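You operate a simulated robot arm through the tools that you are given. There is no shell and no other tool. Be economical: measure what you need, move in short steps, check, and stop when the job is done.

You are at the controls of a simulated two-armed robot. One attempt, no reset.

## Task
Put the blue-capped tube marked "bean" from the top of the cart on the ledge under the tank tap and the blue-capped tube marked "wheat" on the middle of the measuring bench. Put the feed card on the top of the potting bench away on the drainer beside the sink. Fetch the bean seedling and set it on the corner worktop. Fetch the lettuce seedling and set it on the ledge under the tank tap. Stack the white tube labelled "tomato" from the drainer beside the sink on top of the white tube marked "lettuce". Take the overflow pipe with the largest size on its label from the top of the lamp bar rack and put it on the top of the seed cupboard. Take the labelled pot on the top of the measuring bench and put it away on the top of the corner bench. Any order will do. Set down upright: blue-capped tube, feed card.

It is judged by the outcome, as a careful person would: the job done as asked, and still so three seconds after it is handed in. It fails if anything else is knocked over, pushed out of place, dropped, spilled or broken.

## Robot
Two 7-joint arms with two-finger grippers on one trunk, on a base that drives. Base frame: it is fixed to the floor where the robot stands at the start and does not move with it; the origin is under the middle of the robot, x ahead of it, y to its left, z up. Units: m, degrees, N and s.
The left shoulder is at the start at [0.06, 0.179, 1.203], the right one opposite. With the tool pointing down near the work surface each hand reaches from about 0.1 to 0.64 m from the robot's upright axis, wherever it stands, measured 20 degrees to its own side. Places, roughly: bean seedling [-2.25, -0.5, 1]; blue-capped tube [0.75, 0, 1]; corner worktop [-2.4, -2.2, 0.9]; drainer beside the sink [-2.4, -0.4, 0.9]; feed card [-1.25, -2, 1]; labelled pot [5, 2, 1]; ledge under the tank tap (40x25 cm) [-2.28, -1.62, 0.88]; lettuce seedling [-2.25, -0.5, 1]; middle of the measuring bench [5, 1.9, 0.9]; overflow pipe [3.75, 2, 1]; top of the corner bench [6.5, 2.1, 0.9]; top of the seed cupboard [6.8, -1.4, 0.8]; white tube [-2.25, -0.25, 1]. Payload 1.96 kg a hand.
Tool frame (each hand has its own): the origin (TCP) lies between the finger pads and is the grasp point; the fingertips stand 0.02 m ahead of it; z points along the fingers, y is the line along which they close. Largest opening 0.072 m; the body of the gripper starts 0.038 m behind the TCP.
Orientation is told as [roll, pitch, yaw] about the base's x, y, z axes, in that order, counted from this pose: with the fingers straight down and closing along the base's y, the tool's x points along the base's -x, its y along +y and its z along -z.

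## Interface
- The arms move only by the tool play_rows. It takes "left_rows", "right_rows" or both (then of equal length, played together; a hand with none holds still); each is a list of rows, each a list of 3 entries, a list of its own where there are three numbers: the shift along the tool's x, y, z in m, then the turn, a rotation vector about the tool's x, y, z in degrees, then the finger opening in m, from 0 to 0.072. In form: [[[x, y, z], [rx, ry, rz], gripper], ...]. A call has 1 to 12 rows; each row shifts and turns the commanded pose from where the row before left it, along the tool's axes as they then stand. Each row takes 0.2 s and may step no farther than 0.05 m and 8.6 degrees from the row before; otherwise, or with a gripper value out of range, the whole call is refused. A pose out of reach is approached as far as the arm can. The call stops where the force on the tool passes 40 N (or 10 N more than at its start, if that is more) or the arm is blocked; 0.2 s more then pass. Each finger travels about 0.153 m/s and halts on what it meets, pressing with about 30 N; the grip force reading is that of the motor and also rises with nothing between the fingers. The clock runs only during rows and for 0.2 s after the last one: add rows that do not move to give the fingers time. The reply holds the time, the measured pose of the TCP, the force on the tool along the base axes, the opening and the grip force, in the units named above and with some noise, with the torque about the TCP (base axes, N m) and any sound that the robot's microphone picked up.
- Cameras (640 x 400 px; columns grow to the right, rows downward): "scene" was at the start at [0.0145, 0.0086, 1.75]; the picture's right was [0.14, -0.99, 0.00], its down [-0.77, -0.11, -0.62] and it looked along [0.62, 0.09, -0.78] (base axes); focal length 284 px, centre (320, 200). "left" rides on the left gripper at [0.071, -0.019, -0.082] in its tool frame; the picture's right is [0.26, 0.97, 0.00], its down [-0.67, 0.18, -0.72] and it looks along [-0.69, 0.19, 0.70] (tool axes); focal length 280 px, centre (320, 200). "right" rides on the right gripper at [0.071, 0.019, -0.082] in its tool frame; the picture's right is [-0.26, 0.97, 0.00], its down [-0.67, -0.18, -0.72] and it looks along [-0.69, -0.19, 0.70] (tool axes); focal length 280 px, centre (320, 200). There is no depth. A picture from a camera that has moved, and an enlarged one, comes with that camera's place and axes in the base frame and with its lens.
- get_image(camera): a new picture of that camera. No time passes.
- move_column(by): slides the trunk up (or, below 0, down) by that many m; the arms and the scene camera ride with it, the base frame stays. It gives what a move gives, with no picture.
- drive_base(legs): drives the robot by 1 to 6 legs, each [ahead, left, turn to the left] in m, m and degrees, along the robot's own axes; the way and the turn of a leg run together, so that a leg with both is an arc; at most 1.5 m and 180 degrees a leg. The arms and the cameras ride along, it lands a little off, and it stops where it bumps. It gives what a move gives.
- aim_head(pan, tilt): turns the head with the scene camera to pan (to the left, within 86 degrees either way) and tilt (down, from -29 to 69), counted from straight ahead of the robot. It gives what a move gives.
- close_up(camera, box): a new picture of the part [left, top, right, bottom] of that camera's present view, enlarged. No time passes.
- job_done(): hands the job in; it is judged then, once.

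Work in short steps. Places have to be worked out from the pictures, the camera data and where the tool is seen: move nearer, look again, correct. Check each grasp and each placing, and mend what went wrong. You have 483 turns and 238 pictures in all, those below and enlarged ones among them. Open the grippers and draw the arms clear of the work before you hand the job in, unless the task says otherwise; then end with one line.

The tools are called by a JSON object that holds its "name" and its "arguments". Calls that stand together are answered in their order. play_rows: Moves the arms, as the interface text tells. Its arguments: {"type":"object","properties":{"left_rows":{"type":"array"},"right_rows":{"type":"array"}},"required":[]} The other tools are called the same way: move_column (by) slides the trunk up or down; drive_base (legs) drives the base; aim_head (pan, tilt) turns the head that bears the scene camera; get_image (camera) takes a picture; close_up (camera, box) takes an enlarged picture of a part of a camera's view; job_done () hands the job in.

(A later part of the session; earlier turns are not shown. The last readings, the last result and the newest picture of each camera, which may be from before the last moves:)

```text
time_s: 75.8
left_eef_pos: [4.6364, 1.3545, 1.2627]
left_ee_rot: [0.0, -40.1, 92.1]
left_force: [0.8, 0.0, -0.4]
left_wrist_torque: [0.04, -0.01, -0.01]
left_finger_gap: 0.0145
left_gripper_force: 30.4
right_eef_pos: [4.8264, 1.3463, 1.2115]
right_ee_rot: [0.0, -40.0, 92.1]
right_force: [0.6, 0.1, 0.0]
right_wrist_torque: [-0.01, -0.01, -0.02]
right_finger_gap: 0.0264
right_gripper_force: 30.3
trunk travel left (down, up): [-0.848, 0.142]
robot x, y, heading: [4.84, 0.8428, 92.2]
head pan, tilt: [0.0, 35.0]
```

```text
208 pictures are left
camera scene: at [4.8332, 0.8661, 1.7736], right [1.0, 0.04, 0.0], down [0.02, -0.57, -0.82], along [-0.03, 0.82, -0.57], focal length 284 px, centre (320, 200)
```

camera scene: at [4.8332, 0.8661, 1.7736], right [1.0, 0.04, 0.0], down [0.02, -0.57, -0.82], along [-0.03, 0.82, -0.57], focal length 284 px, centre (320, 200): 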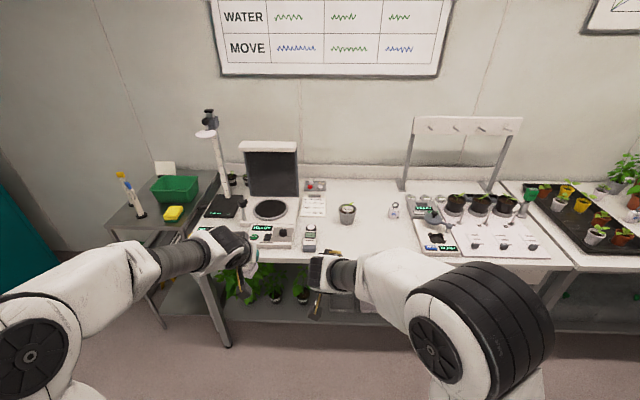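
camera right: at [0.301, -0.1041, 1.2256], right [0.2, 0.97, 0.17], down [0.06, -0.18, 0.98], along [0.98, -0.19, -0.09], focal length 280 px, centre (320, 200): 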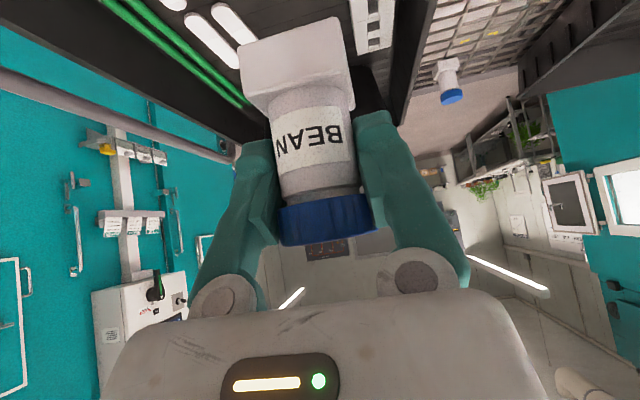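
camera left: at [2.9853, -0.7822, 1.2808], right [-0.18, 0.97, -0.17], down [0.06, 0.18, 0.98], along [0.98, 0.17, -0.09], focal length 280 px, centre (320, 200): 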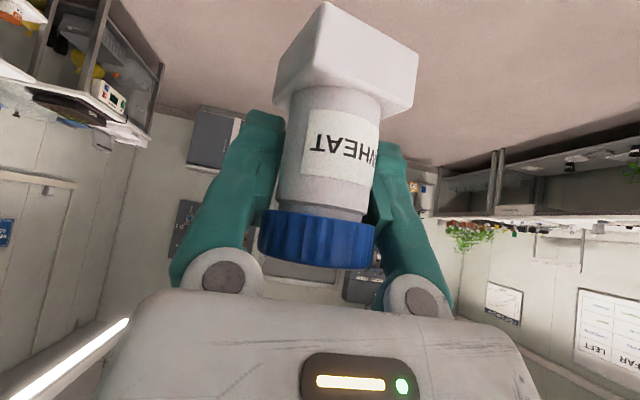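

Left gap keeps shrinking (14.5 mm); I check the tube and the bench.

{"name": "get_image", "arguments": {"camera": "left"}}

{"name": "close_up", "arguments": {"camera": "scene", "box": [190, 140, 450, 290]}}

```text
207 pictures are left
camera left: at [4.6596, 1.247, 1.2809], right [-0.96, -0.24, -0.17], down [-0.19, 0.05, 0.98], along [-0.22, 0.97, -0.09], focal length 280 px, centre (320, 200)
```

left: 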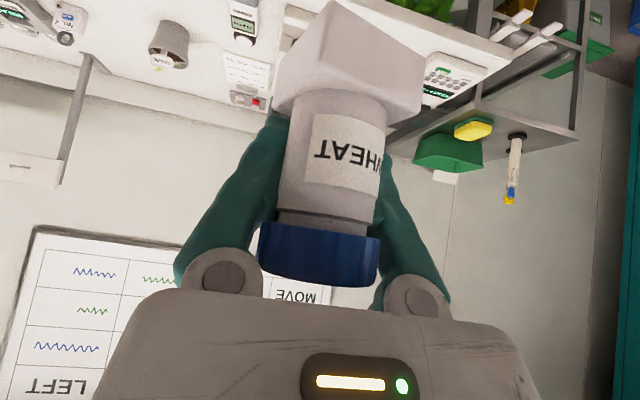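

```text
2.46 times, centred on (320, 215) of scene
camera zoom: at [4.8332, 0.8661, 1.7736], right [1.0, 0.04, 0.0], down [0.02, -0.57, -0.82], along [-0.03, 0.82, -0.57], focal length 700 px, centre (320, 163)
```

zoom: 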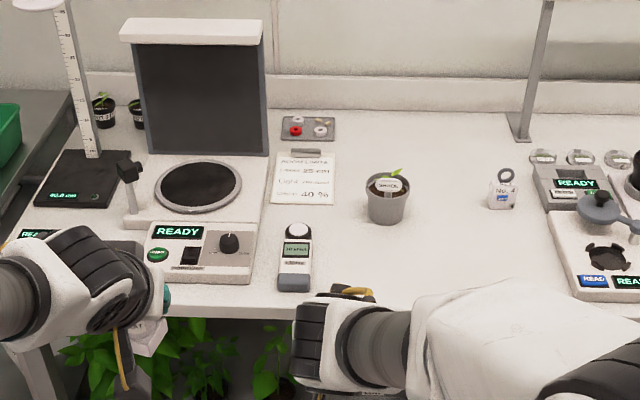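

WHEAT is creeping between the fingers, so I place it soon. I shift right and closer so the left hand reaches the free spot right of the pot, about [5.05, 1.82].

{"name": "drive_base", "arguments": {"legs": [[0, -0.33, -2.2], [0.28, 0, 0]]}}

{"name": "get_image", "arguments": {"camera": "scene"}}

{"name": "get_image", "arguments": {"camera": "left"}}

```text
time_s: 79.5
left_eef_pos: [4.9826, 1.6442, 1.2649]
left_ee_rot: [0.0, -40.0, 89.9]
left_force: [-0.3, -0.4, 0.0]
left_wrist_torque: [0.04, 0.0, 0.01]
left_finger_gap: 0.0141
left_gripper_force: 30.3
right_eef_pos: [5.1731, 1.6288, 1.2126]
right_ee_rot: [0.0, -40.1, 90.0]
right_force: [0.6, -0.7, 0.1]
right_wrist_torque: [-0.02, 0.0, 0.0]
right_finger_gap: 0.0263
right_gripper_force: 30.3
trunk travel left (down, up): [-0.848, 0.142]
robot x, y, heading: [5.1637, 1.1228, 90.4]
head pan, tilt: [0.0, 35.0]
```

```text
205 pictures are left
camera scene: at [5.1615, 1.1485, 1.7736], right [1.0, 0.0, 0.0], down [0.0, -0.57, -0.82], along [0.0, 0.82, -0.57], focal length 284 px, centre (320, 200)
```

scene: 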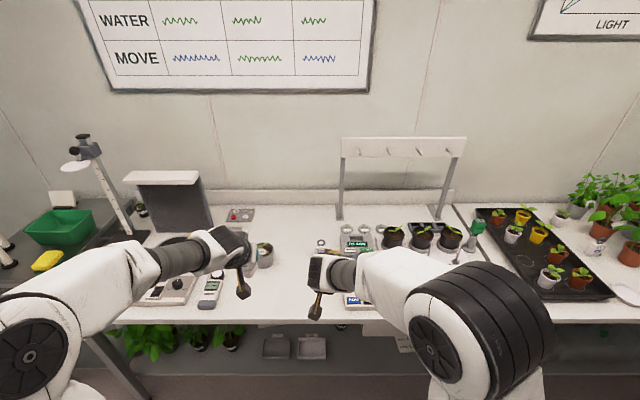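

```text
204 pictures are left
camera left: at [5.0019, 1.536, 1.2813], right [-0.96, -0.2, -0.17], down [-0.18, 0.06, 0.98], along [-0.19, 0.98, -0.09], focal length 280 px, centre (320, 200)
```

left: 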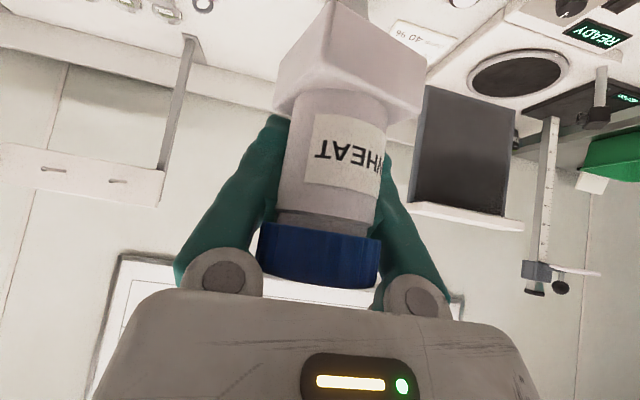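

Left hand goes over the free spot and down to ~2 cm… I stop at TCP z 1.02 first, shifting the right hand aside.

{"name": "play_rows", "arguments": {"left_rows": [[[0.0048, -0.0084, 0.036], [0, 0, 0], 0.0], [[0.0048, -0.0084, 0.036], [0, 0, 0], 0.0], [[0.0048, -0.0084, 0.036], [0, 0, 0], 0.0], [[0.0048, -0.0084, 0.036], [0, 0, 0], 0.0], [[0.0048, -0.0084, 0.036], [0, 0, 0], 0.0], [[0.0048, -0.0084, 0.036], [0, 0, 0], 0.0], [[0.0048, -0.0084, 0.036], [0, 0, 0], 0.0], [[0.0048, -0.0084, 0.036], [0, 0, 0], 0.0], [[0, 0, 0], [0, 0, 0], 0.0]], "right_rows": [[[0, -0.03, 0], [0, 0, 0], 0.0], [[0, -0.03, 0], [0, 0, 0], 0.0], [[0, -0.03, 0], [0, 0, 0], 0.0], [[0, 0, 0], [0, 0, 0], 0.0], [[0, 0, 0], [0, 0, 0], 0.0], [[0, 0, 0], [0, 0, 0], 0.0], [[0, 0, 0], [0, 0, 0], 0.0], [[0, 0, 0], [0, 0, 0], 0.0], [[0, 0, 0], [0, 0, 0], 0.0]]}}

{"name": "get_image", "arguments": {"camera": "left"}}

{"name": "get_image", "arguments": {"camera": "scene"}}

```text
time_s: 81.5
left_eef_pos: [5.0512, 1.8005, 1.0172]
left_ee_rot: [0.0, -40.0, 90.0]
left_force: [-1.0, 0.0, -0.4]
left_wrist_torque: [0.04, -0.03, 0.0]
left_finger_gap: 0.0142
left_gripper_force: 29.8
right_eef_pos: [5.2643, 1.6301, 1.2133]
right_ee_rot: [-0.1, -40.0, 89.9]
right_force: [0.5, 0.2, -0.4]
right_wrist_torque: [0.0, 0.01, -0.02]
right_finger_gap: 0.0265
right_gripper_force: 30.2
trunk travel left (down, up): [-0.848, 0.142]
robot x, y, heading: [5.1634, 1.1259, 89.9]
head pan, tilt: [0.0, 35.0]
```

```text
203 pictures are left
camera left: at [5.0701, 1.6918, 1.0352], right [-0.97, -0.2, -0.17], down [-0.18, 0.06, 0.98], along [-0.19, 0.98, -0.09], focal length 280 px, centre (320, 200)
```

left: 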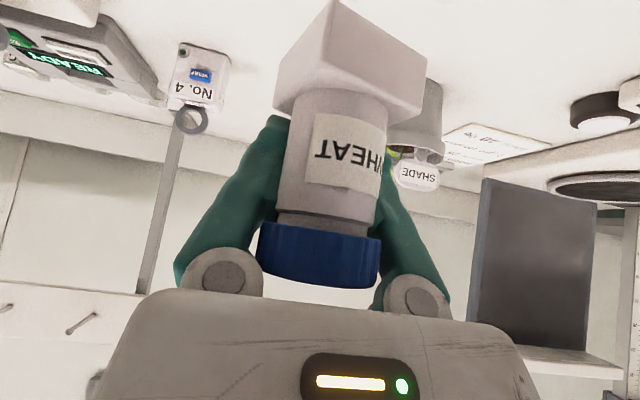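

```text
202 pictures are left
camera scene: at [5.1618, 1.1497, 1.7736], right [1.0, 0.0, 0.0], down [0.0, -0.57, -0.82], along [0.0, 0.82, -0.57], focal length 284 px, centre (320, 200)
```

scene: 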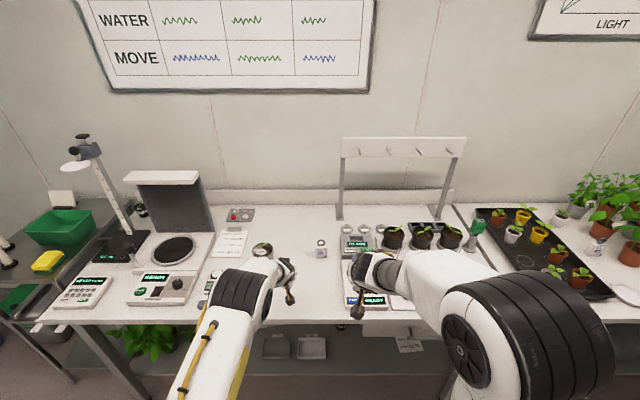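

Spot is clear. I lower straight down in small increments, watching force.

{"name": "play_rows", "arguments": {"left_rows": [[[0.0096, 0, 0.0115], [0, 0, 0], 0.0], [[0.0096, 0, 0.0115], [0, 0, 0], 0.0], [[0.0064, 0, 0.0077], [0, 0, 0], 0.0], [[0, 0, 0], [0, 0, 0], 0.0]]}}

{"name": "get_image", "arguments": {"camera": "left"}}

```text
time_s: 82.5
left_eef_pos: [5.0492, 1.8024, 0.9762]
left_ee_rot: [0.0, -40.0, 90.0]
left_force: [0.1, -0.8, -0.2]
left_wrist_torque: [0.03, -0.03, 0.02]
left_finger_gap: 0.0138
left_gripper_force: 30.3
right_eef_pos: [5.2635, 1.6318, 1.2131]
right_ee_rot: [-0.1, -39.9, 90.0]
right_force: [0.7, -1.1, -1.0]
right_wrist_torque: [0.01, -0.03, 0.02]
right_finger_gap: 0.0261
right_gripper_force: 29.8
trunk travel left (down, up): [-0.848, 0.142]
robot x, y, heading: [5.1604, 1.1221, 90.0]
head pan, tilt: [0.0, 35.0]
```

```text
201 pictures are left
camera left: at [5.0697, 1.6936, 0.9948], right [-0.97, -0.2, -0.17], down [-0.18, 0.06, 0.98], along [-0.19, 0.98, -0.09], focal length 280 px, centre (320, 200)
```

left: 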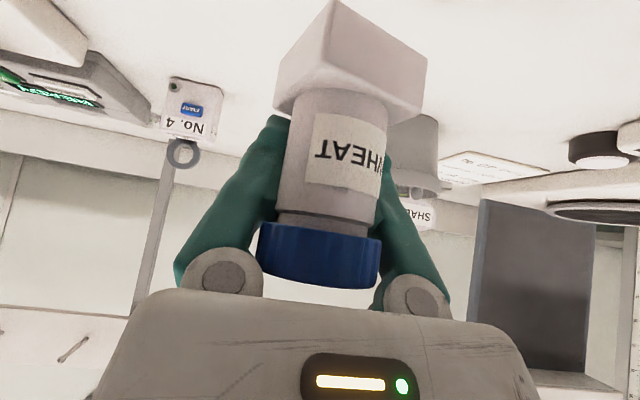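

No contact yet; continue 6 mm at a time.

{"name": "play_rows", "arguments": {"left_rows": [[[0.0039, 0, 0.0046], [0, 0, 0], 0.0], [[0.0039, 0, 0.0046], [0, 0, 0], 0.0], [[0, 0, 0], [0, 0, 0], 0.0]]}}

{"name": "play_rows", "arguments": {"left_rows": [[[0.0039, 0, 0.0046], [0, 0, 0], 0.0], [[0, 0, 0], [0, 0, 0], 0.0]]}}

{"name": "play_rows", "arguments": {"left_rows": [[[0.0026, 0, 0.0031], [0, 0, 0], 0.0], [[0, 0, 0], [0, 0, 0], 0.0]]}}

```text
time_s: 83.3
left_eef_pos: [5.0513, 1.8007, 0.9648]
left_ee_rot: [0.0, -40.0, 90.0]
left_force: [0.7, -0.1, -1.3]
left_wrist_torque: [0.01, 0.02, 0.01]
left_finger_gap: 0.0135
left_gripper_force: 29.5
right_eef_pos: [5.2649, 1.6301, 1.2133]
right_ee_rot: [0.1, -39.9, 90.0]
right_force: [0.4, -0.4, -0.6]
right_wrist_torque: [-0.02, 0.03, 0.0]
right_finger_gap: 0.0264
right_gripper_force: 30.4
trunk travel left (down, up): [-0.848, 0.142]
robot x, y, heading: [5.1615, 1.1258, 89.9]
head pan, tilt: [0.0, 35.0]
```

```text
time_s: 83.9
left_eef_pos: [5.0505, 1.8, 0.9575]
left_ee_rot: [0.0, -39.9, 90.0]
left_force: [-0.2, 0.1, 0.0]
left_wrist_torque: [0.01, 0.02, -0.02]
left_finger_gap: 0.0134
left_gripper_force: 30.1
right_eef_pos: [5.2641, 1.6311, 1.2123]
right_ee_rot: [0.0, -40.1, 90.0]
right_force: [-0.6, 0.3, -0.5]
right_wrist_torque: [0.0, 0.0, -0.01]
right_finger_gap: 0.0262
right_gripper_force: 30.2
trunk travel left (down, up): [-0.848, 0.142]
robot x, y, heading: [5.1643, 1.1209, 90.0]
head pan, tilt: [0.0, 35.0]
```

```text
time_s: 84.5
left_eef_pos: [5.0501, 1.8008, 0.9564]
left_ee_rot: [0.0, -40.1, 90.0]
left_force: [0.3, -0.3, -0.4]
left_wrist_torque: [-0.02, -0.02, -0.02]
left_finger_gap: 0.0133
left_gripper_force: 30.3
right_eef_pos: [5.2635, 1.6319, 1.2125]
right_ee_rot: [0.1, -40.0, 90.0]
right_force: [0.3, 0.1, -0.4]
right_wrist_torque: [0.01, 0.02, 0.0]
right_finger_gap: 0.0264
right_gripper_force: 31.2
trunk travel left (down, up): [-0.848, 0.142]
robot x, y, heading: [5.1604, 1.1223, 89.7]
head pan, tilt: [0.0, 35.0]
```

{"name": "play_rows", "arguments": {"left_rows": [[[0.0026, 0, 0.0031], [0, 0, 0], 0.0], [[0.0026, 0, 0.0031], [0, 0, 0], 0.0], [[0, 0, 0], [0, 0, 0], 0.0]]}}

{"name": "get_image", "arguments": {"camera": "left"}}

```text
time_s: 85.3
left_eef_pos: [5.05, 1.8015, 0.9473]
left_ee_rot: [0.0, -40.0, 90.0]
left_force: [-0.4, 0.2, -0.9]
left_wrist_torque: [0.04, -0.01, -0.01]
left_finger_gap: 0.0136
left_gripper_force: 30.1
right_eef_pos: [5.2638, 1.6306, 1.2135]
right_ee_rot: [0.0, -40.0, 90.0]
right_force: [0.8, 0.9, 0.2]
right_wrist_torque: [0.0, 0.01, 0.01]
right_finger_gap: 0.0263
right_gripper_force: 30.2
trunk travel left (down, up): [-0.848, 0.142]
robot x, y, heading: [5.1627, 1.1235, 89.9]
head pan, tilt: [0.0, 35.0]
```

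```text
200 pictures are left
camera left: at [5.0695, 1.693, 0.9649], right [-0.96, -0.2, -0.17], down [-0.18, 0.06, 0.98], along [-0.19, 0.98, -0.09], focal length 280 px, centre (320, 200)
```

left: 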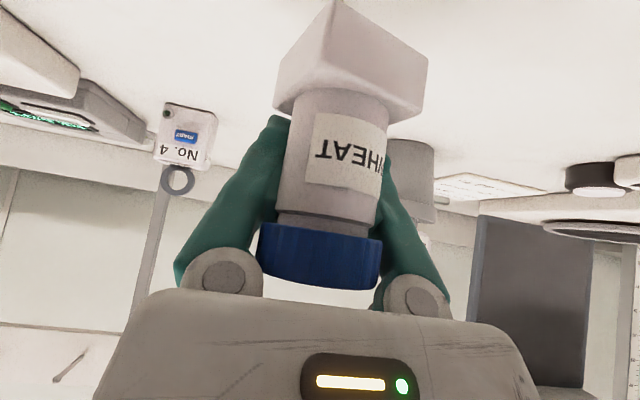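

The bench surface appears near z ≈ 0.87; about 3 cm more. Lower in steps.

{"name": "play_rows", "arguments": {"left_rows": [[[0.0039, 0, 0.0046], [0, 0, 0], 0.0], [[0.0039, 0, 0.0046], [0, 0, 0], 0.0], [[0, 0, 0], [0, 0, 0], 0.0]]}}

{"name": "play_rows", "arguments": {"left_rows": [[[0.0026, 0, 0.0031], [0, 0, 0], 0.0], [[0, 0, 0], [0, 0, 0], 0.0]]}}

{"name": "play_rows", "arguments": {"left_rows": [[[0.0026, 0, 0.0031], [0, 0, 0], 0.0], [[0, 0, 0], [0, 0, 0], 0.0]]}}

{"name": "get_image", "arguments": {"camera": "left"}}

```text
time_s: 86.1
left_eef_pos: [5.0504, 1.8012, 0.9335]
left_ee_rot: [0.0, -39.9, 90.0]
left_force: [0.4, -0.3, -0.2]
left_wrist_torque: [0.0, -0.01, -0.01]
left_finger_gap: 0.013
left_gripper_force: 30.0
right_eef_pos: [5.264, 1.632, 1.2124]
right_ee_rot: [0.0, -40.0, 89.9]
right_force: [0.3, 0.1, -0.3]
right_wrist_torque: [0.0, 0.0, 0.01]
right_finger_gap: 0.0262
right_gripper_force: 29.8
trunk travel left (down, up): [-0.848, 0.142]
robot x, y, heading: [5.1597, 1.1244, 90.0]
head pan, tilt: [0.0, 35.0]
```

```text
time_s: 86.7
left_eef_pos: [5.0495, 1.8012, 0.9314]
left_ee_rot: [0.0, -39.9, 90.0]
left_force: [-0.8, 0.2, 0.2]
left_wrist_torque: [0.01, -0.01, 0.0]
left_finger_gap: 0.0128
left_gripper_force: 29.9
right_eef_pos: [5.2645, 1.631, 1.2131]
right_ee_rot: [0.1, -40.1, 89.9]
right_force: [1.3, 0.5, -0.1]
right_wrist_torque: [-0.02, 0.03, -0.05]
right_finger_gap: 0.0262
right_gripper_force: 29.5
trunk travel left (down, up): [-0.848, 0.142]
robot x, y, heading: [5.1591, 1.1249, 90.0]
head pan, tilt: [0.0, 35.0]
```

```text
time_s: 87.3
left_eef_pos: [5.0502, 1.8002, 0.9267]
left_ee_rot: [0.0, -39.9, 89.9]
left_force: [-1.2, -1.0, -1.1]
left_wrist_torque: [-0.02, 0.01, 0.0]
left_finger_gap: 0.0129
left_gripper_force: 30.0
right_eef_pos: [5.2637, 1.6311, 1.2126]
right_ee_rot: [0.0, -40.0, 90.0]
right_force: [0.0, 0.4, -0.1]
right_wrist_torque: [-0.03, 0.0, 0.02]
right_finger_gap: 0.0265
right_gripper_force: 29.9
trunk travel left (down, up): [-0.848, 0.142]
robot x, y, heading: [5.1588, 1.1238, 90.0]
head pan, tilt: [0.0, 35.0]
```

```text
199 pictures are left
camera left: at [5.0692, 1.6923, 0.945], right [-0.97, -0.2, -0.17], down [-0.18, 0.06, 0.98], along [-0.19, 0.98, -0.09], focal length 280 px, centre (320, 200)
```

left: 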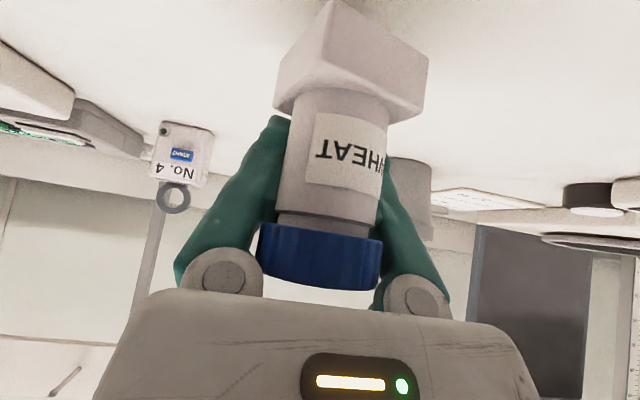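

Still free. Continue in 3 mm steps until the force rises.

{"name": "play_rows", "arguments": {"left_rows": [[[0.0026, 0, 0.0031], [0, 0, 0], 0.0], [[0, 0, 0], [0, 0, 0], 0.0]]}}

{"name": "play_rows", "arguments": {"left_rows": [[[0.0019, 0, 0.0023], [0, 0, 0], 0.0], [[0, 0, 0], [0, 0, 0], 0.0]]}}

{"name": "play_rows", "arguments": {"left_rows": [[[0.0019, 0, 0.0023], [0, 0, 0], 0.0], [[0, 0, 0], [0, 0, 0], 0.0]]}}

```text
time_s: 87.9
left_eef_pos: [5.0504, 1.8012, 0.9228]
left_ee_rot: [0.0, -40.0, 90.0]
left_force: [-0.8, -0.6, -0.6]
left_wrist_torque: [0.02, 0.0, -0.01]
left_finger_gap: 0.0126
left_gripper_force: 29.6
right_eef_pos: [5.2644, 1.6329, 1.2125]
right_ee_rot: [0.0, -40.1, 89.9]
right_force: [0.5, -0.3, 0.1]
right_wrist_torque: [0.02, 0.03, 0.02]
right_finger_gap: 0.0263
right_gripper_force: 30.1
trunk travel left (down, up): [-0.848, 0.142]
robot x, y, heading: [5.1627, 1.1216, 90.1]
head pan, tilt: [0.0, 35.0]
```

```text
time_s: 88.5
left_eef_pos: [5.0494, 1.7995, 0.92]
left_ee_rot: [0.0, -39.9, 90.0]
left_force: [-0.4, 0.8, -0.1]
left_wrist_torque: [-0.01, 0.0, 0.0]
left_finger_gap: 0.0126
left_gripper_force: 30.1
right_eef_pos: [5.2626, 1.6308, 1.2139]
right_ee_rot: [0.0, -39.9, 90.0]
right_force: [0.0, -0.6, -0.3]
right_wrist_torque: [0.0, -0.04, 0.0]
right_finger_gap: 0.0263
right_gripper_force: 30.2
trunk travel left (down, up): [-0.848, 0.142]
robot x, y, heading: [5.1622, 1.125, 90.1]
head pan, tilt: [0.0, 35.0]
```

```text
time_s: 89.1
left_eef_pos: [5.0513, 1.8002, 0.9173]
left_ee_rot: [0.0, -40.0, 90.0]
left_force: [0.8, 0.5, -1.1]
left_wrist_torque: [0.03, 0.01, -0.01]
left_finger_gap: 0.0123
left_gripper_force: 30.1
right_eef_pos: [5.2639, 1.6309, 1.2118]
right_ee_rot: [0.0, -40.1, 90.0]
right_force: [0.2, 0.2, -0.8]
right_wrist_torque: [0.01, 0.0, -0.01]
right_finger_gap: 0.026
right_gripper_force: 30.4
trunk travel left (down, up): [-0.848, 0.142]
robot x, y, heading: [5.1638, 1.1231, 90.2]
head pan, tilt: [0.0, 35.0]
```

{"name": "play_rows", "arguments": {"left_rows": [[[0.0019, 0, 0.0023], [0, 0, 0], 0.0], [[0, 0, 0], [0, 0, 0], 0.0]]}}

{"name": "play_rows", "arguments": {"left_rows": [[[0.0019, 0, 0.0023], [0, 0, 0], 0.0], [[0, 0, 0], [0, 0, 0], 0.0]]}}

{"name": "get_image", "arguments": {"camera": "left"}}

```text
time_s: 89.7
left_eef_pos: [5.0498, 1.8016, 0.9158]
left_ee_rot: [0.1, -40.0, 90.0]
left_force: [0.1, 0.1, -0.8]
left_wrist_torque: [0.04, 0.03, -0.02]
left_finger_gap: 0.0125
left_gripper_force: 30.4
right_eef_pos: [5.2636, 1.6316, 1.2129]
right_ee_rot: [0.0, -40.0, 89.9]
right_force: [0.0, -0.1, -0.2]
right_wrist_torque: [0.01, -0.07, -0.01]
right_finger_gap: 0.0263
right_gripper_force: 29.8
trunk travel left (down, up): [-0.848, 0.142]
robot x, y, heading: [5.1601, 1.1236, 90.2]
head pan, tilt: [0.0, 35.0]
```

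```text
time_s: 90.3
left_eef_pos: [5.0489, 1.802, 0.9107]
left_ee_rot: [0.0, -40.0, 90.0]
left_force: [0.0, 0.5, -0.4]
left_wrist_torque: [-0.03, 0.03, -0.01]
left_finger_gap: 0.0122
left_gripper_force: 30.4
right_eef_pos: [5.2634, 1.6307, 1.2124]
right_ee_rot: [0.0, -40.0, 90.0]
right_force: [-0.3, 0.2, -0.2]
right_wrist_torque: [0.0, -0.01, 0.0]
right_finger_gap: 0.0264
right_gripper_force: 29.8
trunk travel left (down, up): [-0.848, 0.142]
robot x, y, heading: [5.1639, 1.1252, 90.0]
head pan, tilt: [0.0, 35.0]
```

```text
198 pictures are left
camera left: at [5.0689, 1.693, 0.9293], right [-0.97, -0.2, -0.17], down [-0.18, 0.06, 0.98], along [-0.19, 0.98, -0.09], focal length 280 px, centre (320, 200)
```

left: 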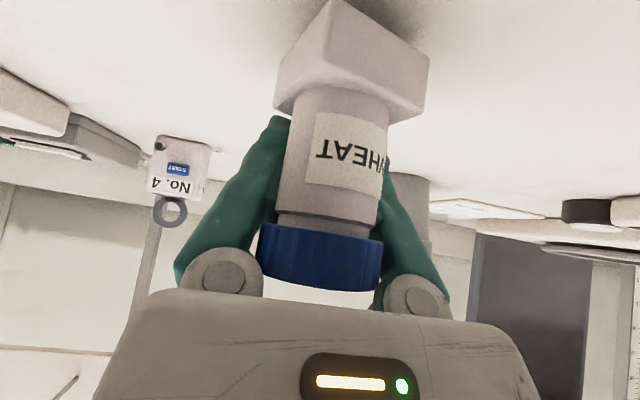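

The shadow is closing up beneath the foot; a few more millimetres.

{"name": "play_rows", "arguments": {"left_rows": [[[0.0013, 0, 0.0015], [0, 0, 0], 0.0], [[0, 0, 0], [0, 0, 0], 0.0]]}}

{"name": "play_rows", "arguments": {"left_rows": [[[0.0013, 0, 0.0015], [0, 0, 0], 0.0], [[0, 0, 0], [0, 0, 0], 0.0]]}}

{"name": "play_rows", "arguments": {"left_rows": [[[0.0013, 0, 0.0015], [0, 0, 0], 0.0], [[0, 0, 0], [0, 0, 0], 0.0]]}}

{"name": "play_rows", "arguments": {"left_rows": [[[0.0013, 0, 0.0015], [0, 0, 0], 0.0], [[0, 0, 0], [0, 0, 0], 0.0]]}}

```text
time_s: 90.9
left_eef_pos: [5.0501, 1.8018, 0.9086]
left_ee_rot: [0.0, -40.0, 90.0]
left_force: [0.9, 0.2, -0.7]
left_wrist_torque: [0.02, -0.03, -0.01]
left_finger_gap: 0.0119
left_gripper_force: 29.8
right_eef_pos: [5.263, 1.6306, 1.2133]
right_ee_rot: [0.0, -40.0, 90.1]
right_force: [-0.8, 1.2, -0.6]
right_wrist_torque: [-0.02, -0.01, 0.01]
right_finger_gap: 0.0264
right_gripper_force: 29.9
trunk travel left (down, up): [-0.848, 0.142]
robot x, y, heading: [5.1634, 1.1237, 90.1]
head pan, tilt: [0.0, 35.0]
```

```text
time_s: 91.5
left_eef_pos: [5.0498, 1.8017, 0.9072]
left_ee_rot: [0.1, -39.9, 90.0]
left_force: [0.5, 0.1, -0.5]
left_wrist_torque: [-0.01, 0.01, -0.01]
left_finger_gap: 0.0123
left_gripper_force: 30.4
right_eef_pos: [5.2635, 1.6306, 1.2123]
right_ee_rot: [0.1, -40.0, 90.0]
right_force: [0.4, 0.2, -0.4]
right_wrist_torque: [0.04, 0.02, 0.01]
right_finger_gap: 0.0265
right_gripper_force: 29.9
trunk travel left (down, up): [-0.848, 0.142]
robot x, y, heading: [5.1638, 1.123, 90.3]
head pan, tilt: [0.0, 35.0]
```

```text
time_s: 92.1
left_eef_pos: [5.0504, 1.8005, 0.905]
left_ee_rot: [0.0, -40.0, 90.0]
left_force: [0.0, 1.1, -0.3]
left_wrist_torque: [-0.01, 0.02, 0.01]
left_finger_gap: 0.0119
left_gripper_force: 30.1
right_eef_pos: [5.2638, 1.6309, 1.2126]
right_ee_rot: [0.0, -40.0, 90.0]
right_force: [-0.8, 0.5, 0.3]
right_wrist_torque: [0.04, 0.03, 0.02]
right_finger_gap: 0.0266
right_gripper_force: 29.9
trunk travel left (down, up): [-0.848, 0.142]
robot x, y, heading: [5.1613, 1.1235, 89.8]
head pan, tilt: [0.0, 35.0]
```

```text
time_s: 92.7
left_eef_pos: [5.0501, 1.8014, 0.9029]
left_ee_rot: [0.0, -40.0, 90.1]
left_force: [0.1, 0.0, -0.2]
left_wrist_torque: [0.02, 0.0, 0.03]
left_finger_gap: 0.0119
left_gripper_force: 29.9
right_eef_pos: [5.2645, 1.6307, 1.2128]
right_ee_rot: [0.0, -39.9, 90.0]
right_force: [0.5, -0.9, -0.5]
right_wrist_torque: [-0.01, -0.01, -0.01]
right_finger_gap: 0.0264
right_gripper_force: 29.8
trunk travel left (down, up): [-0.848, 0.142]
robot x, y, heading: [5.1604, 1.1279, 90.0]
head pan, tilt: [0.0, 35.0]
```

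Still no contact; continue down in 2 mm steps with a look.

{"name": "play_rows", "arguments": {"left_rows": [[[0.0013, 0, 0.0015], [0, 0, 0], 0.0], [[0.0013, 0, 0.0015], [0, 0, 0], 0.0], [[0, 0, 0], [0, 0, 0], 0.0]]}}

{"name": "play_rows", "arguments": {"left_rows": [[[0.0013, 0, 0.0015], [0, 0, 0], 0.0], [[0.0013, 0, 0.0015], [0, 0, 0], 0.0], [[0, 0, 0], [0, 0, 0], 0.0]]}}

{"name": "get_image", "arguments": {"camera": "left"}}

```text
time_s: 93.5
left_eef_pos: [5.0504, 1.8016, 0.9027]
left_ee_rot: [-0.1, -40.3, 90.0]
left_force: [-2.0, 4.2, 16.4]
left_wrist_torque: [-0.53, -0.04, -0.07]
left_finger_gap: 0.0117
left_gripper_force: 30.0
right_eef_pos: [5.2635, 1.6291, 1.2137]
right_ee_rot: [0.0, -40.1, 89.9]
right_force: [0.7, 0.7, 0.1]
right_wrist_torque: [-0.02, -0.04, 0.03]
right_finger_gap: 0.0262
right_gripper_force: 29.6
trunk travel left (down, up): [-0.848, 0.142]
robot x, y, heading: [5.1599, 1.1257, 90.0]
head pan, tilt: [0.0, 35.0]
```

```text
time_s: 94.3
left_eef_pos: [5.0509, 1.7998, 0.8999]
left_ee_rot: [-0.1, -40.4, 89.9]
left_force: [-2.7, 11.6, 36.5]
left_wrist_torque: [-0.99, 0.03, -0.12]
left_finger_gap: 0.0098
left_gripper_force: 30.1
right_eef_pos: [5.2639, 1.6281, 1.2147]
right_ee_rot: [0.1, -40.2, 89.9]
right_force: [-0.6, 0.9, 0.3]
right_wrist_torque: [0.01, 0.01, 0.01]
right_finger_gap: 0.0264
right_gripper_force: 29.9
trunk travel left (down, up): [-0.848, 0.142]
robot x, y, heading: [5.1592, 1.1226, 90.1]
head pan, tilt: [0.0, 35.0]
```

```text
197 pictures are left
camera left: at [5.0703, 1.692, 0.9168], right [-0.97, -0.2, -0.17], down [-0.18, 0.05, 0.98], along [-0.19, 0.98, -0.08], focal length 280 px, centre (320, 200)
```

left: 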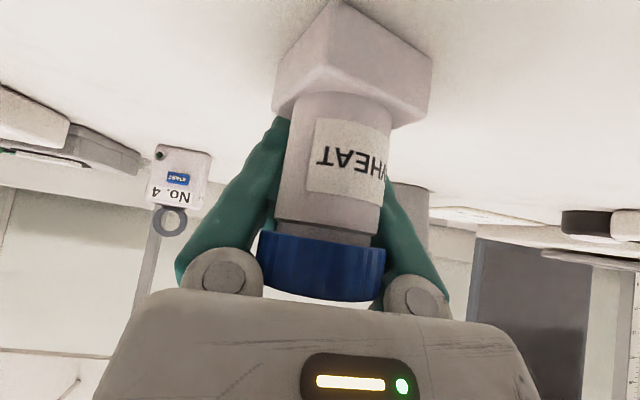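

Contact reached. I relieve the pressure and open the fingers.

{"name": "play_rows", "arguments": {"left_rows": [[[-0.0022, 0, -0.0026], [0, 0, 0], 0.0], [[0, 0, 0], [0, 0, 0], 0.02], [[0, 0, 0], [0, 0, 0], 0.035], [[0, 0, 0], [0, 0, 0], 0.072], [[0, 0, 0], [0, 0, 0], 0.072]]}}

{"name": "get_image", "arguments": {"camera": "left"}}

```text
time_s: 95.5
left_eef_pos: [5.0497, 1.8009, 0.8978]
left_ee_rot: [0.0, -39.9, 90.0]
left_force: [0.0, 0.0, -1.1]
left_wrist_torque: [0.01, 0.02, 0.0]
left_finger_gap: 0.072
left_gripper_force: 0.0
right_eef_pos: [5.2633, 1.6317, 1.2128]
right_ee_rot: [0.0, -39.9, 90.1]
right_force: [-0.2, 0.2, -0.2]
right_wrist_torque: [-0.02, 0.02, -0.01]
right_finger_gap: 0.0262
right_gripper_force: 30.0
trunk travel left (down, up): [-0.848, 0.142]
robot x, y, heading: [5.1622, 1.1254, 90.0]
head pan, tilt: [0.0, 35.0]
```

```text
196 pictures are left
camera left: at [5.0692, 1.6922, 0.9162], right [-0.96, -0.2, -0.17], down [-0.18, 0.06, 0.98], along [-0.19, 0.98, -0.09], focal length 280 px, centre (320, 200)
```

left: 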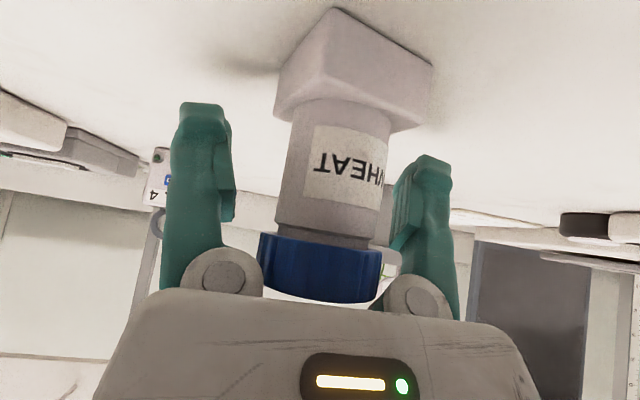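

WHEAT stands upright. I retract along the tool axis.

{"name": "play_rows", "arguments": {"left_rows": [[[0, 0, -0.02], [0, 0, 0], 0.072], [[0, 0, -0.03], [0, 0, 0], 0.072], [[0, 0, -0.04], [0, 0, 0], 0.072], [[0, 0, -0.04], [0, 0, 0], 0.072], [[0, 0, -0.04], [0, 0, 0], 0.072], [[0, 0, 0], [0, 0, 0], 0.072]]}}

{"name": "get_image", "arguments": {"camera": "left"}}

{"name": "get_image", "arguments": {"camera": "right"}}

```text
time_s: 96.9
left_eef_pos: [5.0507, 1.6924, 1.0292]
left_ee_rot: [0.0, -39.9, 90.0]
left_force: [0.2, 0.3, -1.4]
left_wrist_torque: [0.01, 0.01, 0.03]
left_finger_gap: 0.0723
left_gripper_force: 0.0
right_eef_pos: [5.2633, 1.6323, 1.2137]
right_ee_rot: [0.0, -40.0, 89.9]
right_force: [0.2, 0.1, 0.2]
right_wrist_torque: [0.04, 0.01, 0.02]
right_finger_gap: 0.0259
right_gripper_force: 30.0
trunk travel left (down, up): [-0.848, 0.142]
robot x, y, heading: [5.1661, 1.1283, 90.1]
head pan, tilt: [0.0, 35.0]
```

```text
195 pictures are left
camera left: at [5.0702, 1.5829, 1.0472], right [-0.96, -0.2, -0.17], down [-0.18, 0.06, 0.98], along [-0.19, 0.98, -0.09], focal length 280 px, centre (320, 200)
```

left: 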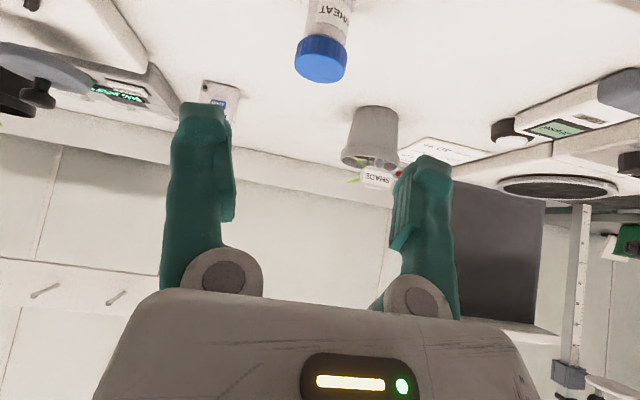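

```text
194 pictures are left
camera right: at [5.2464, 1.5253, 1.2304], right [-0.96, 0.2, 0.17], down [0.18, 0.06, 0.98], along [0.19, 0.98, -0.09], focal length 280 px, centre (320, 200)
```

right: 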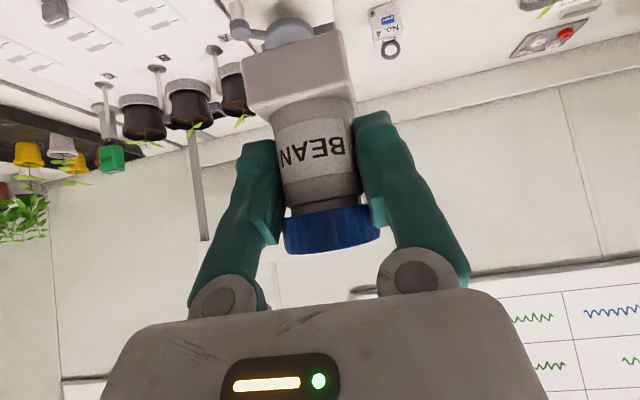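

WHEAT stands. Now I identify the labelled pot with a close-up of the bench.

{"name": "close_up", "arguments": {"camera": "scene", "box": [60, 180, 300, 310]}}

{"name": "close_up", "arguments": {"camera": "scene", "box": [300, 180, 640, 310]}}

```text
2.67 times, centred on (180, 245) of scene
camera zoom: at [5.1617, 1.1514, 1.7735], right [1.0, 0.0, 0.0], down [0.0, -0.57, -0.82], along [0.0, 0.82, -0.57], focal length 758 px, centre (693, 80)
```

zoom: 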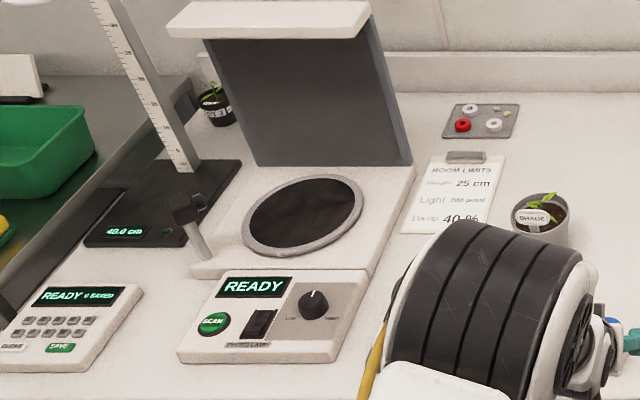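

```text
1.88 times, centred on (470, 245) of scene
camera zoom: at [5.1617, 1.1514, 1.7735], right [1.0, 0.0, 0.0], down [0.0, -0.57, -0.82], along [0.0, 0.82, -0.57], focal length 535 px, centre (38, 115)
```

zoom: 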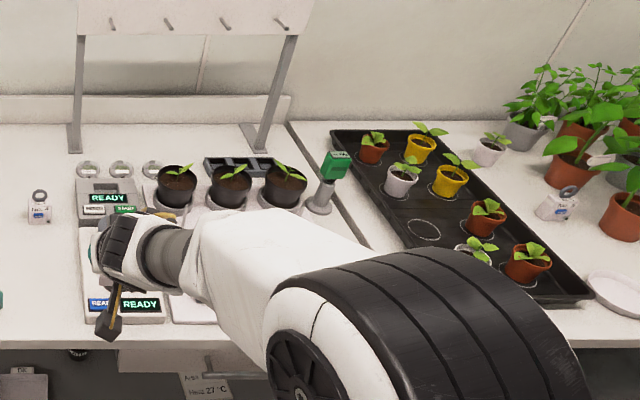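

The pot tagged SHADE (near [4.93, 1.95]) is the labelled one. I lift the left hand and move over to view it closely.

{"name": "play_rows", "arguments": {"left_rows": [[[-0.0257, 0, -0.0306], [0, 0, 0], 0.072], [[-0.0257, 0, -0.0306], [0, 0, 0], 0.072], [[-0.0257, 0, -0.0306], [0, 0, 0], 0.072], [[0, 0.04, 0], [0, 0, 0], 0.072], [[0, 0.04, 0], [0, 0, 0], 0.072], [[0, 0.04, 0], [0, 0, 0], 0.072], [[0, 0, 0], [0, 0, 0], 0.072]]}}

{"name": "get_image", "arguments": {"camera": "left"}}

{"name": "close_up", "arguments": {"camera": "scene", "box": [220, 200, 340, 300]}}

```text
time_s: 98.5
left_eef_pos: [4.9314, 1.6888, 1.1477]
left_ee_rot: [-0.1, -40.0, 89.9]
left_force: [0.4, -0.2, 0.4]
left_wrist_torque: [0.02, 0.01, -0.01]
left_finger_gap: 0.0721
left_gripper_force: 0.0
right_eef_pos: [5.2655, 1.6314, 1.2125]
right_ee_rot: [0.2, -40.0, 90.0]
right_force: [-0.1, -0.5, -0.1]
right_wrist_torque: [-0.03, 0.01, 0.01]
right_finger_gap: 0.0264
right_gripper_force: 30.3
trunk travel left (down, up): [-0.848, 0.142]
robot x, y, heading: [5.1626, 1.1275, 90.1]
head pan, tilt: [0.0, 35.0]
```

```text
191 pictures are left
camera left: at [4.9502, 1.5804, 1.1663], right [-0.97, -0.2, -0.17], down [-0.18, 0.06, 0.98], along [-0.19, 0.98, -0.09], focal length 280 px, centre (320, 200)
```

left: 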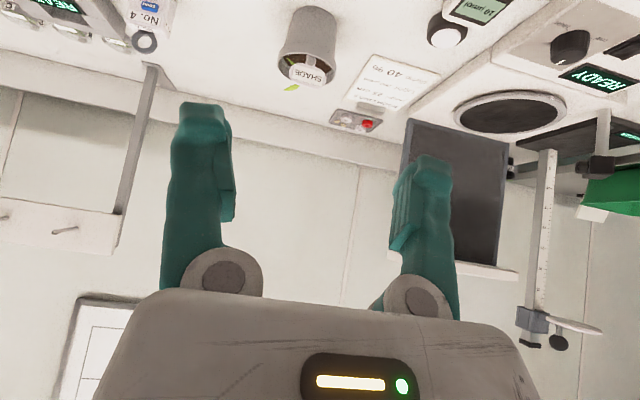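

```text
4.00 times, centred on (280, 250) of scene
camera zoom: at [5.1624, 1.1507, 1.7736], right [1.0, 0.0, 0.0], down [0.0, -0.57, -0.82], along [0.0, 0.82, -0.57], focal length 1137 px, centre (480, 0)
```

zoom: 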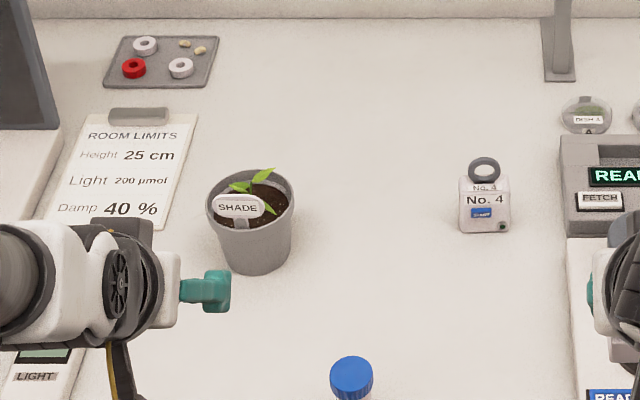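

Pot rim centre ≈ [4.926, 1.989, 0.941], rim ~88 mm wide, so I must pinch its wall. I need to be closer; I check the clearance in front of the base.

{"name": "aim_head", "arguments": {"pan": 0, "tilt": 69}}

{"name": "get_image", "arguments": {"camera": "scene"}}

```text
time_s: 99.5
left_eef_pos: [4.9304, 1.6882, 1.1481]
left_ee_rot: [-0.1, -39.9, 90.0]
left_force: [0.1, -0.5, -0.7]
left_wrist_torque: [-0.01, 0.01, -0.01]
left_finger_gap: 0.0722
left_gripper_force: 0.1
right_eef_pos: [5.2639, 1.6318, 1.2125]
right_ee_rot: [0.0, -40.0, 89.9]
right_force: [0.1, 0.2, -0.2]
right_wrist_torque: [-0.01, 0.01, 0.02]
right_finger_gap: 0.0264
right_gripper_force: 30.3
trunk travel left (down, up): [-0.848, 0.142]
robot x, y, heading: [5.1628, 1.125, 90.2]
head pan, tilt: [0.0, 68.8]
```

```text
189 pictures are left
camera scene: at [5.1614, 1.1183, 1.7299], right [1.0, 0.0, 0.0], down [0.0, -0.93, -0.36], along [0.0, 0.36, -0.93], focal length 284 px, centre (320, 200)
```

scene: 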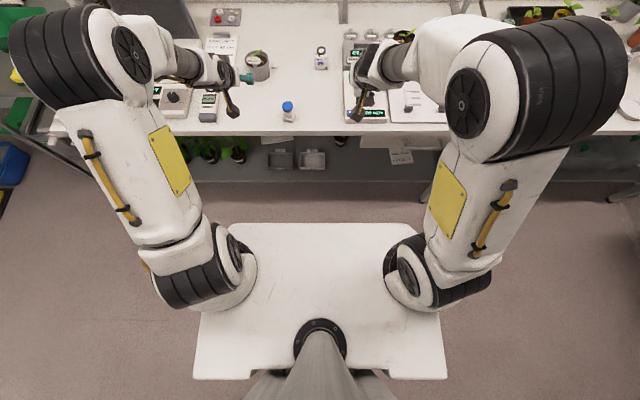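

There is ample room (≥0.17 m). I drive forward 0.12 m.

{"name": "drive_base", "arguments": {"legs": [[0.12, 0, 0]]}}

{"name": "aim_head", "arguments": {"pan": 5, "tilt": 45}}

{"name": "play_rows", "arguments": {"left_rows": [[[0, 0, 0], [4.3, 0, 5.1], 0.072], [[0, 0, 0], [4.3, 0, 5.1], 0.072], [[0, 0, 0], [2.1, 0, 2.5], 0.072], [[0, 0, 0], [0, -7, 0], 0.072], [[0, 0, 0], [0, 0, 0], 0.072]]}}

{"name": "get_image", "arguments": {"camera": "scene"}}

{"name": "get_image", "arguments": {"camera": "left"}}

```text
time_s: 100.7
left_eef_pos: [4.9314, 1.8083, 1.1491]
left_ee_rot: [0.0, -40.0, 90.1]
left_force: [0.8, 0.2, 0.0]
left_wrist_torque: [0.01, -0.03, -0.02]
left_finger_gap: 0.0719
left_gripper_force: 0.1
right_eef_pos: [5.2631, 1.7511, 1.2141]
right_ee_rot: [0.1, -40.1, 90.1]
right_force: [-0.3, -0.5, 0.3]
right_wrist_torque: [-0.03, -0.02, 0.01]
right_finger_gap: 0.0262
right_gripper_force: 29.6
trunk travel left (down, up): [-0.848, 0.142]
robot x, y, heading: [5.163, 1.2473, 90.2]
head pan, tilt: [0.0, 68.8]
```

```text
time_s: 101.6
left_eef_pos: [4.9306, 1.8116, 1.1489]
left_ee_rot: [0.0, -40.1, 90.0]
left_force: [0.8, -0.4, 0.0]
left_wrist_torque: [0.02, 0.03, 0.03]
left_finger_gap: 0.072
left_gripper_force: 0.0
right_eef_pos: [5.2647, 1.7536, 1.212]
right_ee_rot: [-0.1, -40.1, 90.1]
right_force: [0.4, 0.3, -0.5]
right_wrist_torque: [0.01, 0.0, 0.0]
right_finger_gap: 0.0264
right_gripper_force: 29.6
trunk travel left (down, up): [-0.848, 0.142]
robot x, y, heading: [5.16, 1.2455, 90.1]
head pan, tilt: [5.0, 45.0]
```

```text
time_s: 102.8
left_eef_pos: [4.9307, 1.8108, 1.1483]
left_ee_rot: [-0.1, -47.1, 73.4]
left_force: [0.1, 0.4, 0.0]
left_wrist_torque: [0.01, 0.0, -0.01]
left_finger_gap: 0.0719
left_gripper_force: 0.1
right_eef_pos: [5.2643, 1.7531, 1.213]
right_ee_rot: [0.0, -40.1, 90.1]
right_force: [0.1, 0.4, -0.5]
right_wrist_torque: [0.01, -0.03, 0.0]
right_finger_gap: 0.0262
right_gripper_force: 29.9
trunk travel left (down, up): [-0.848, 0.142]
robot x, y, heading: [5.16, 1.2479, 89.9]
head pan, tilt: [5.0, 45.0]
```

```text
188 pictures are left
camera scene: at [5.1547, 1.2653, 1.7587], right [1.0, 0.09, 0.0], down [0.06, -0.7, -0.71], along [-0.06, 0.7, -0.71], focal length 284 px, centre (320, 200)
```

scene: 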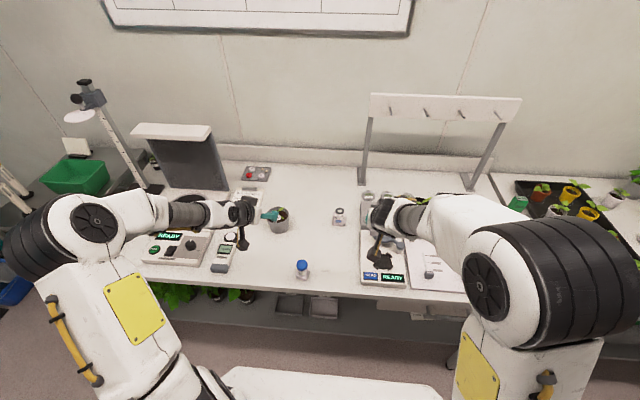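

```text
187 pictures are left
camera left: at [4.9184, 1.6996, 1.1533], right [-0.98, 0.11, -0.19], down [-0.19, -0.01, 0.98], along [0.1, 0.99, 0.03], focal length 280 px, centre (320, 200)
```

left: 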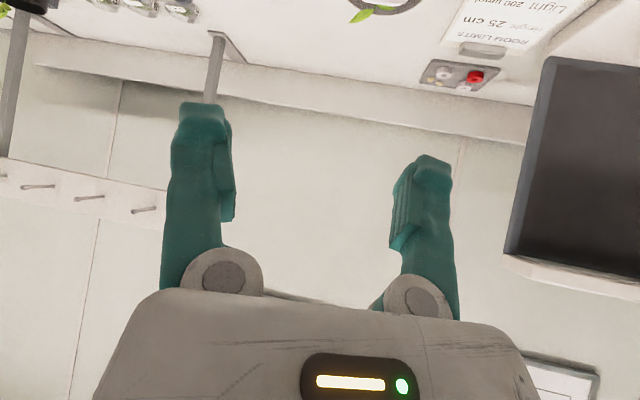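

Hand orientation is set. I draw it back a little to get an unobstructed zoom on the pot's inside.

{"name": "play_rows", "arguments": {"left_rows": [[[0, 0, -0.04], [0, 0, 0], 0.03], [[0, 0, -0.04], [0, 0, 0], 0.03], [[0, 0, 0], [0, 0, 0], 0.03]]}}

{"name": "close_up", "arguments": {"camera": "scene", "box": [250, 190, 314, 240]}}

```text
time_s: 103.6
left_eef_pos: [4.9147, 1.7556, 1.2015]
left_ee_rot: [0.0, -46.8, 73.3]
left_force: [-0.7, -0.2, 0.3]
left_wrist_torque: [0.01, -0.01, 0.02]
left_finger_gap: 0.0302
left_gripper_force: 0.0
right_eef_pos: [5.2652, 1.754, 1.2126]
right_ee_rot: [0.0, -40.0, 89.8]
right_force: [-1.1, 0.2, 0.1]
right_wrist_torque: [-0.02, -0.01, -0.03]
right_finger_gap: 0.0264
right_gripper_force: 30.2
trunk travel left (down, up): [-0.848, 0.142]
robot x, y, heading: [5.1622, 1.2465, 90.0]
head pan, tilt: [5.0, 45.0]
```

```text
8.00 times, centred on (282, 215) of scene
camera zoom: at [5.1548, 1.2673, 1.7587], right [1.0, 0.09, 0.0], down [0.06, -0.71, -0.71], along [-0.06, 0.7, -0.71], focal length 2274 px, centre (624, 80)
```

zoom: 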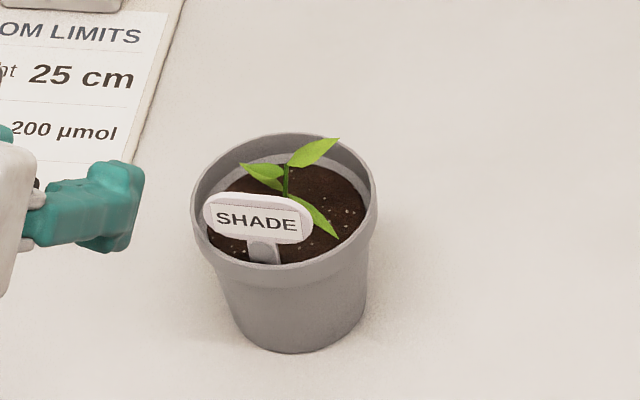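

The right rim wall (angle ~0–5°) is clear of leaf and tag; soil lies ~17 mm below the rim. I square the yaw and go to a pre-grasp above that wall at [4.972, 1.906, 1.01].

{"name": "play_rows", "arguments": {"left_rows": [[[0, 0, 0], [-6.05, 0, -5.65], 0.018], [[0, 0, 0], [-6.05, 0, -5.65], 0.018], [[0.0064, -0.0095, 0.0402], [0, 0, 0], 0.018], [[0.0064, -0.0095, 0.0402], [0, 0, 0], 0.018], [[0.0064, -0.0095, 0.0402], [0, 0, 0], 0.018], [[0.0064, -0.0095, 0.0402], [0, 0, 0], 0.018], [[0.0064, -0.0095, 0.0402], [0, 0, 0], 0.018], [[0.0064, -0.0095, 0.0402], [0, 0, 0], 0.018], [[0, 0, 0], [0, 0, 0], 0.018]]}}

{"name": "get_image", "arguments": {"camera": "left"}}

{"name": "close_up", "arguments": {"camera": "scene", "box": [250, 180, 330, 240]}}

```text
time_s: 105.6
left_eef_pos: [4.9709, 1.9044, 1.0107]
left_ee_rot: [-0.1, -47.1, 90.0]
left_force: [-0.3, 0.8, 0.4]
left_wrist_torque: [-0.03, 0.03, 0.0]
left_finger_gap: 0.0178
left_gripper_force: 0.0
right_eef_pos: [5.2654, 1.7521, 1.2132]
right_ee_rot: [0.0, -40.0, 89.9]
right_force: [0.9, 0.3, 0.3]
right_wrist_torque: [0.0, -0.05, 0.03]
right_finger_gap: 0.0264
right_gripper_force: 29.5
trunk travel left (down, up): [-0.848, 0.142]
robot x, y, heading: [5.1581, 1.2442, 90.3]
head pan, tilt: [5.0, 45.0]
```

```text
185 pictures are left
camera left: at [4.9905, 1.7954, 1.0143], right [-0.96, -0.18, -0.19], down [-0.18, -0.06, 0.98], along [-0.19, 0.98, 0.03], focal length 280 px, centre (320, 200)
```

left: 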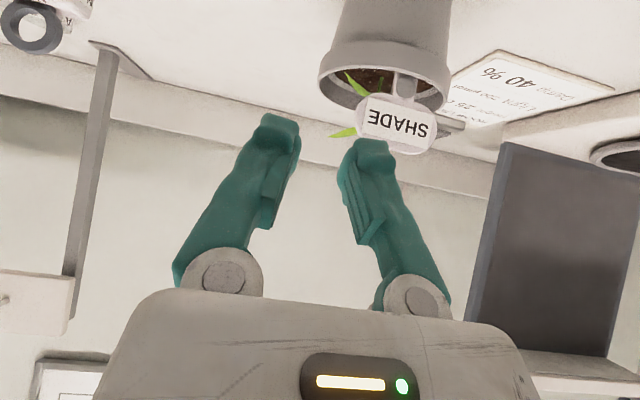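

```text
6.67 times, centred on (290, 210) of scene
camera zoom: at [5.1541, 1.2643, 1.7587], right [1.0, 0.09, 0.0], down [0.06, -0.7, -0.71], along [-0.06, 0.7, -0.71], focal length 1895 px, centre (520, 133)
```

zoom: 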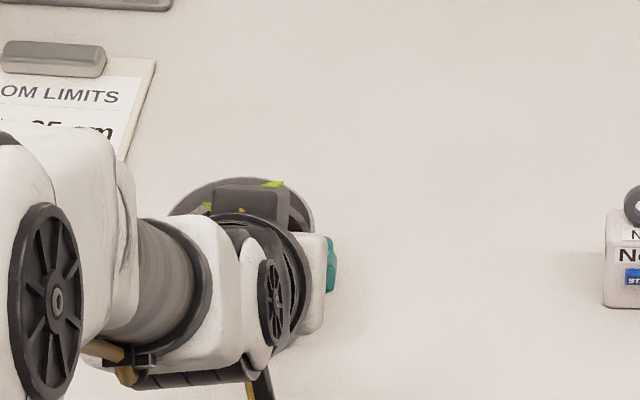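

The target point projects right onto the rim's right edge. I narrow the opening to 14 mm and advance 6 cm, then check.

{"name": "play_rows", "arguments": {"left_rows": [[[0, 0, 0.02], [0, 0, 0], 0.014], [[0, 0, 0.02], [0, 0, 0], 0.014], [[0, 0, 0.02], [0, 0, 0], 0.014], [[0, 0, 0], [0, 0, 0], 0.014]]}}

{"name": "get_image", "arguments": {"camera": "left"}}

```text
time_s: 106.6
left_eef_pos: [4.9718, 1.9489, 0.9698]
left_ee_rot: [-0.1, -46.8, 90.0]
left_force: [0.9, -0.3, -0.2]
left_wrist_torque: [0.01, 0.0, -0.02]
left_finger_gap: 0.0139
left_gripper_force: 0.1
right_eef_pos: [5.2635, 1.7522, 1.2124]
right_ee_rot: [0.0, -40.1, 90.0]
right_force: [0.6, -0.4, -0.8]
right_wrist_torque: [-0.02, -0.02, -0.01]
right_finger_gap: 0.0263
right_gripper_force: 29.8
trunk travel left (down, up): [-0.848, 0.142]
robot x, y, heading: [5.1616, 1.2477, 90.0]
head pan, tilt: [5.0, 45.0]
```

```text
183 pictures are left
camera left: at [4.9915, 1.8393, 0.9745], right [-0.97, -0.18, -0.19], down [-0.18, -0.06, 0.98], along [-0.19, 0.98, 0.03], focal length 280 px, centre (320, 200)
```

left: 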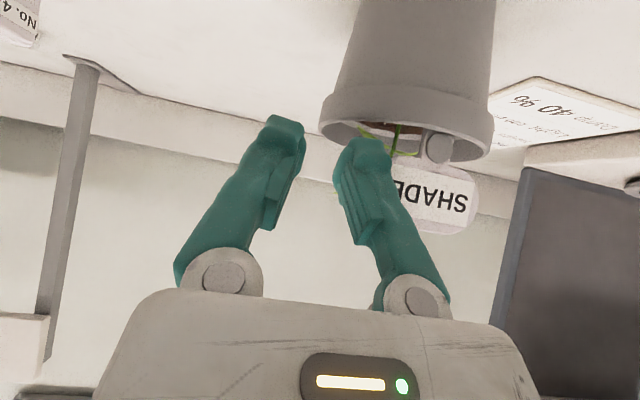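

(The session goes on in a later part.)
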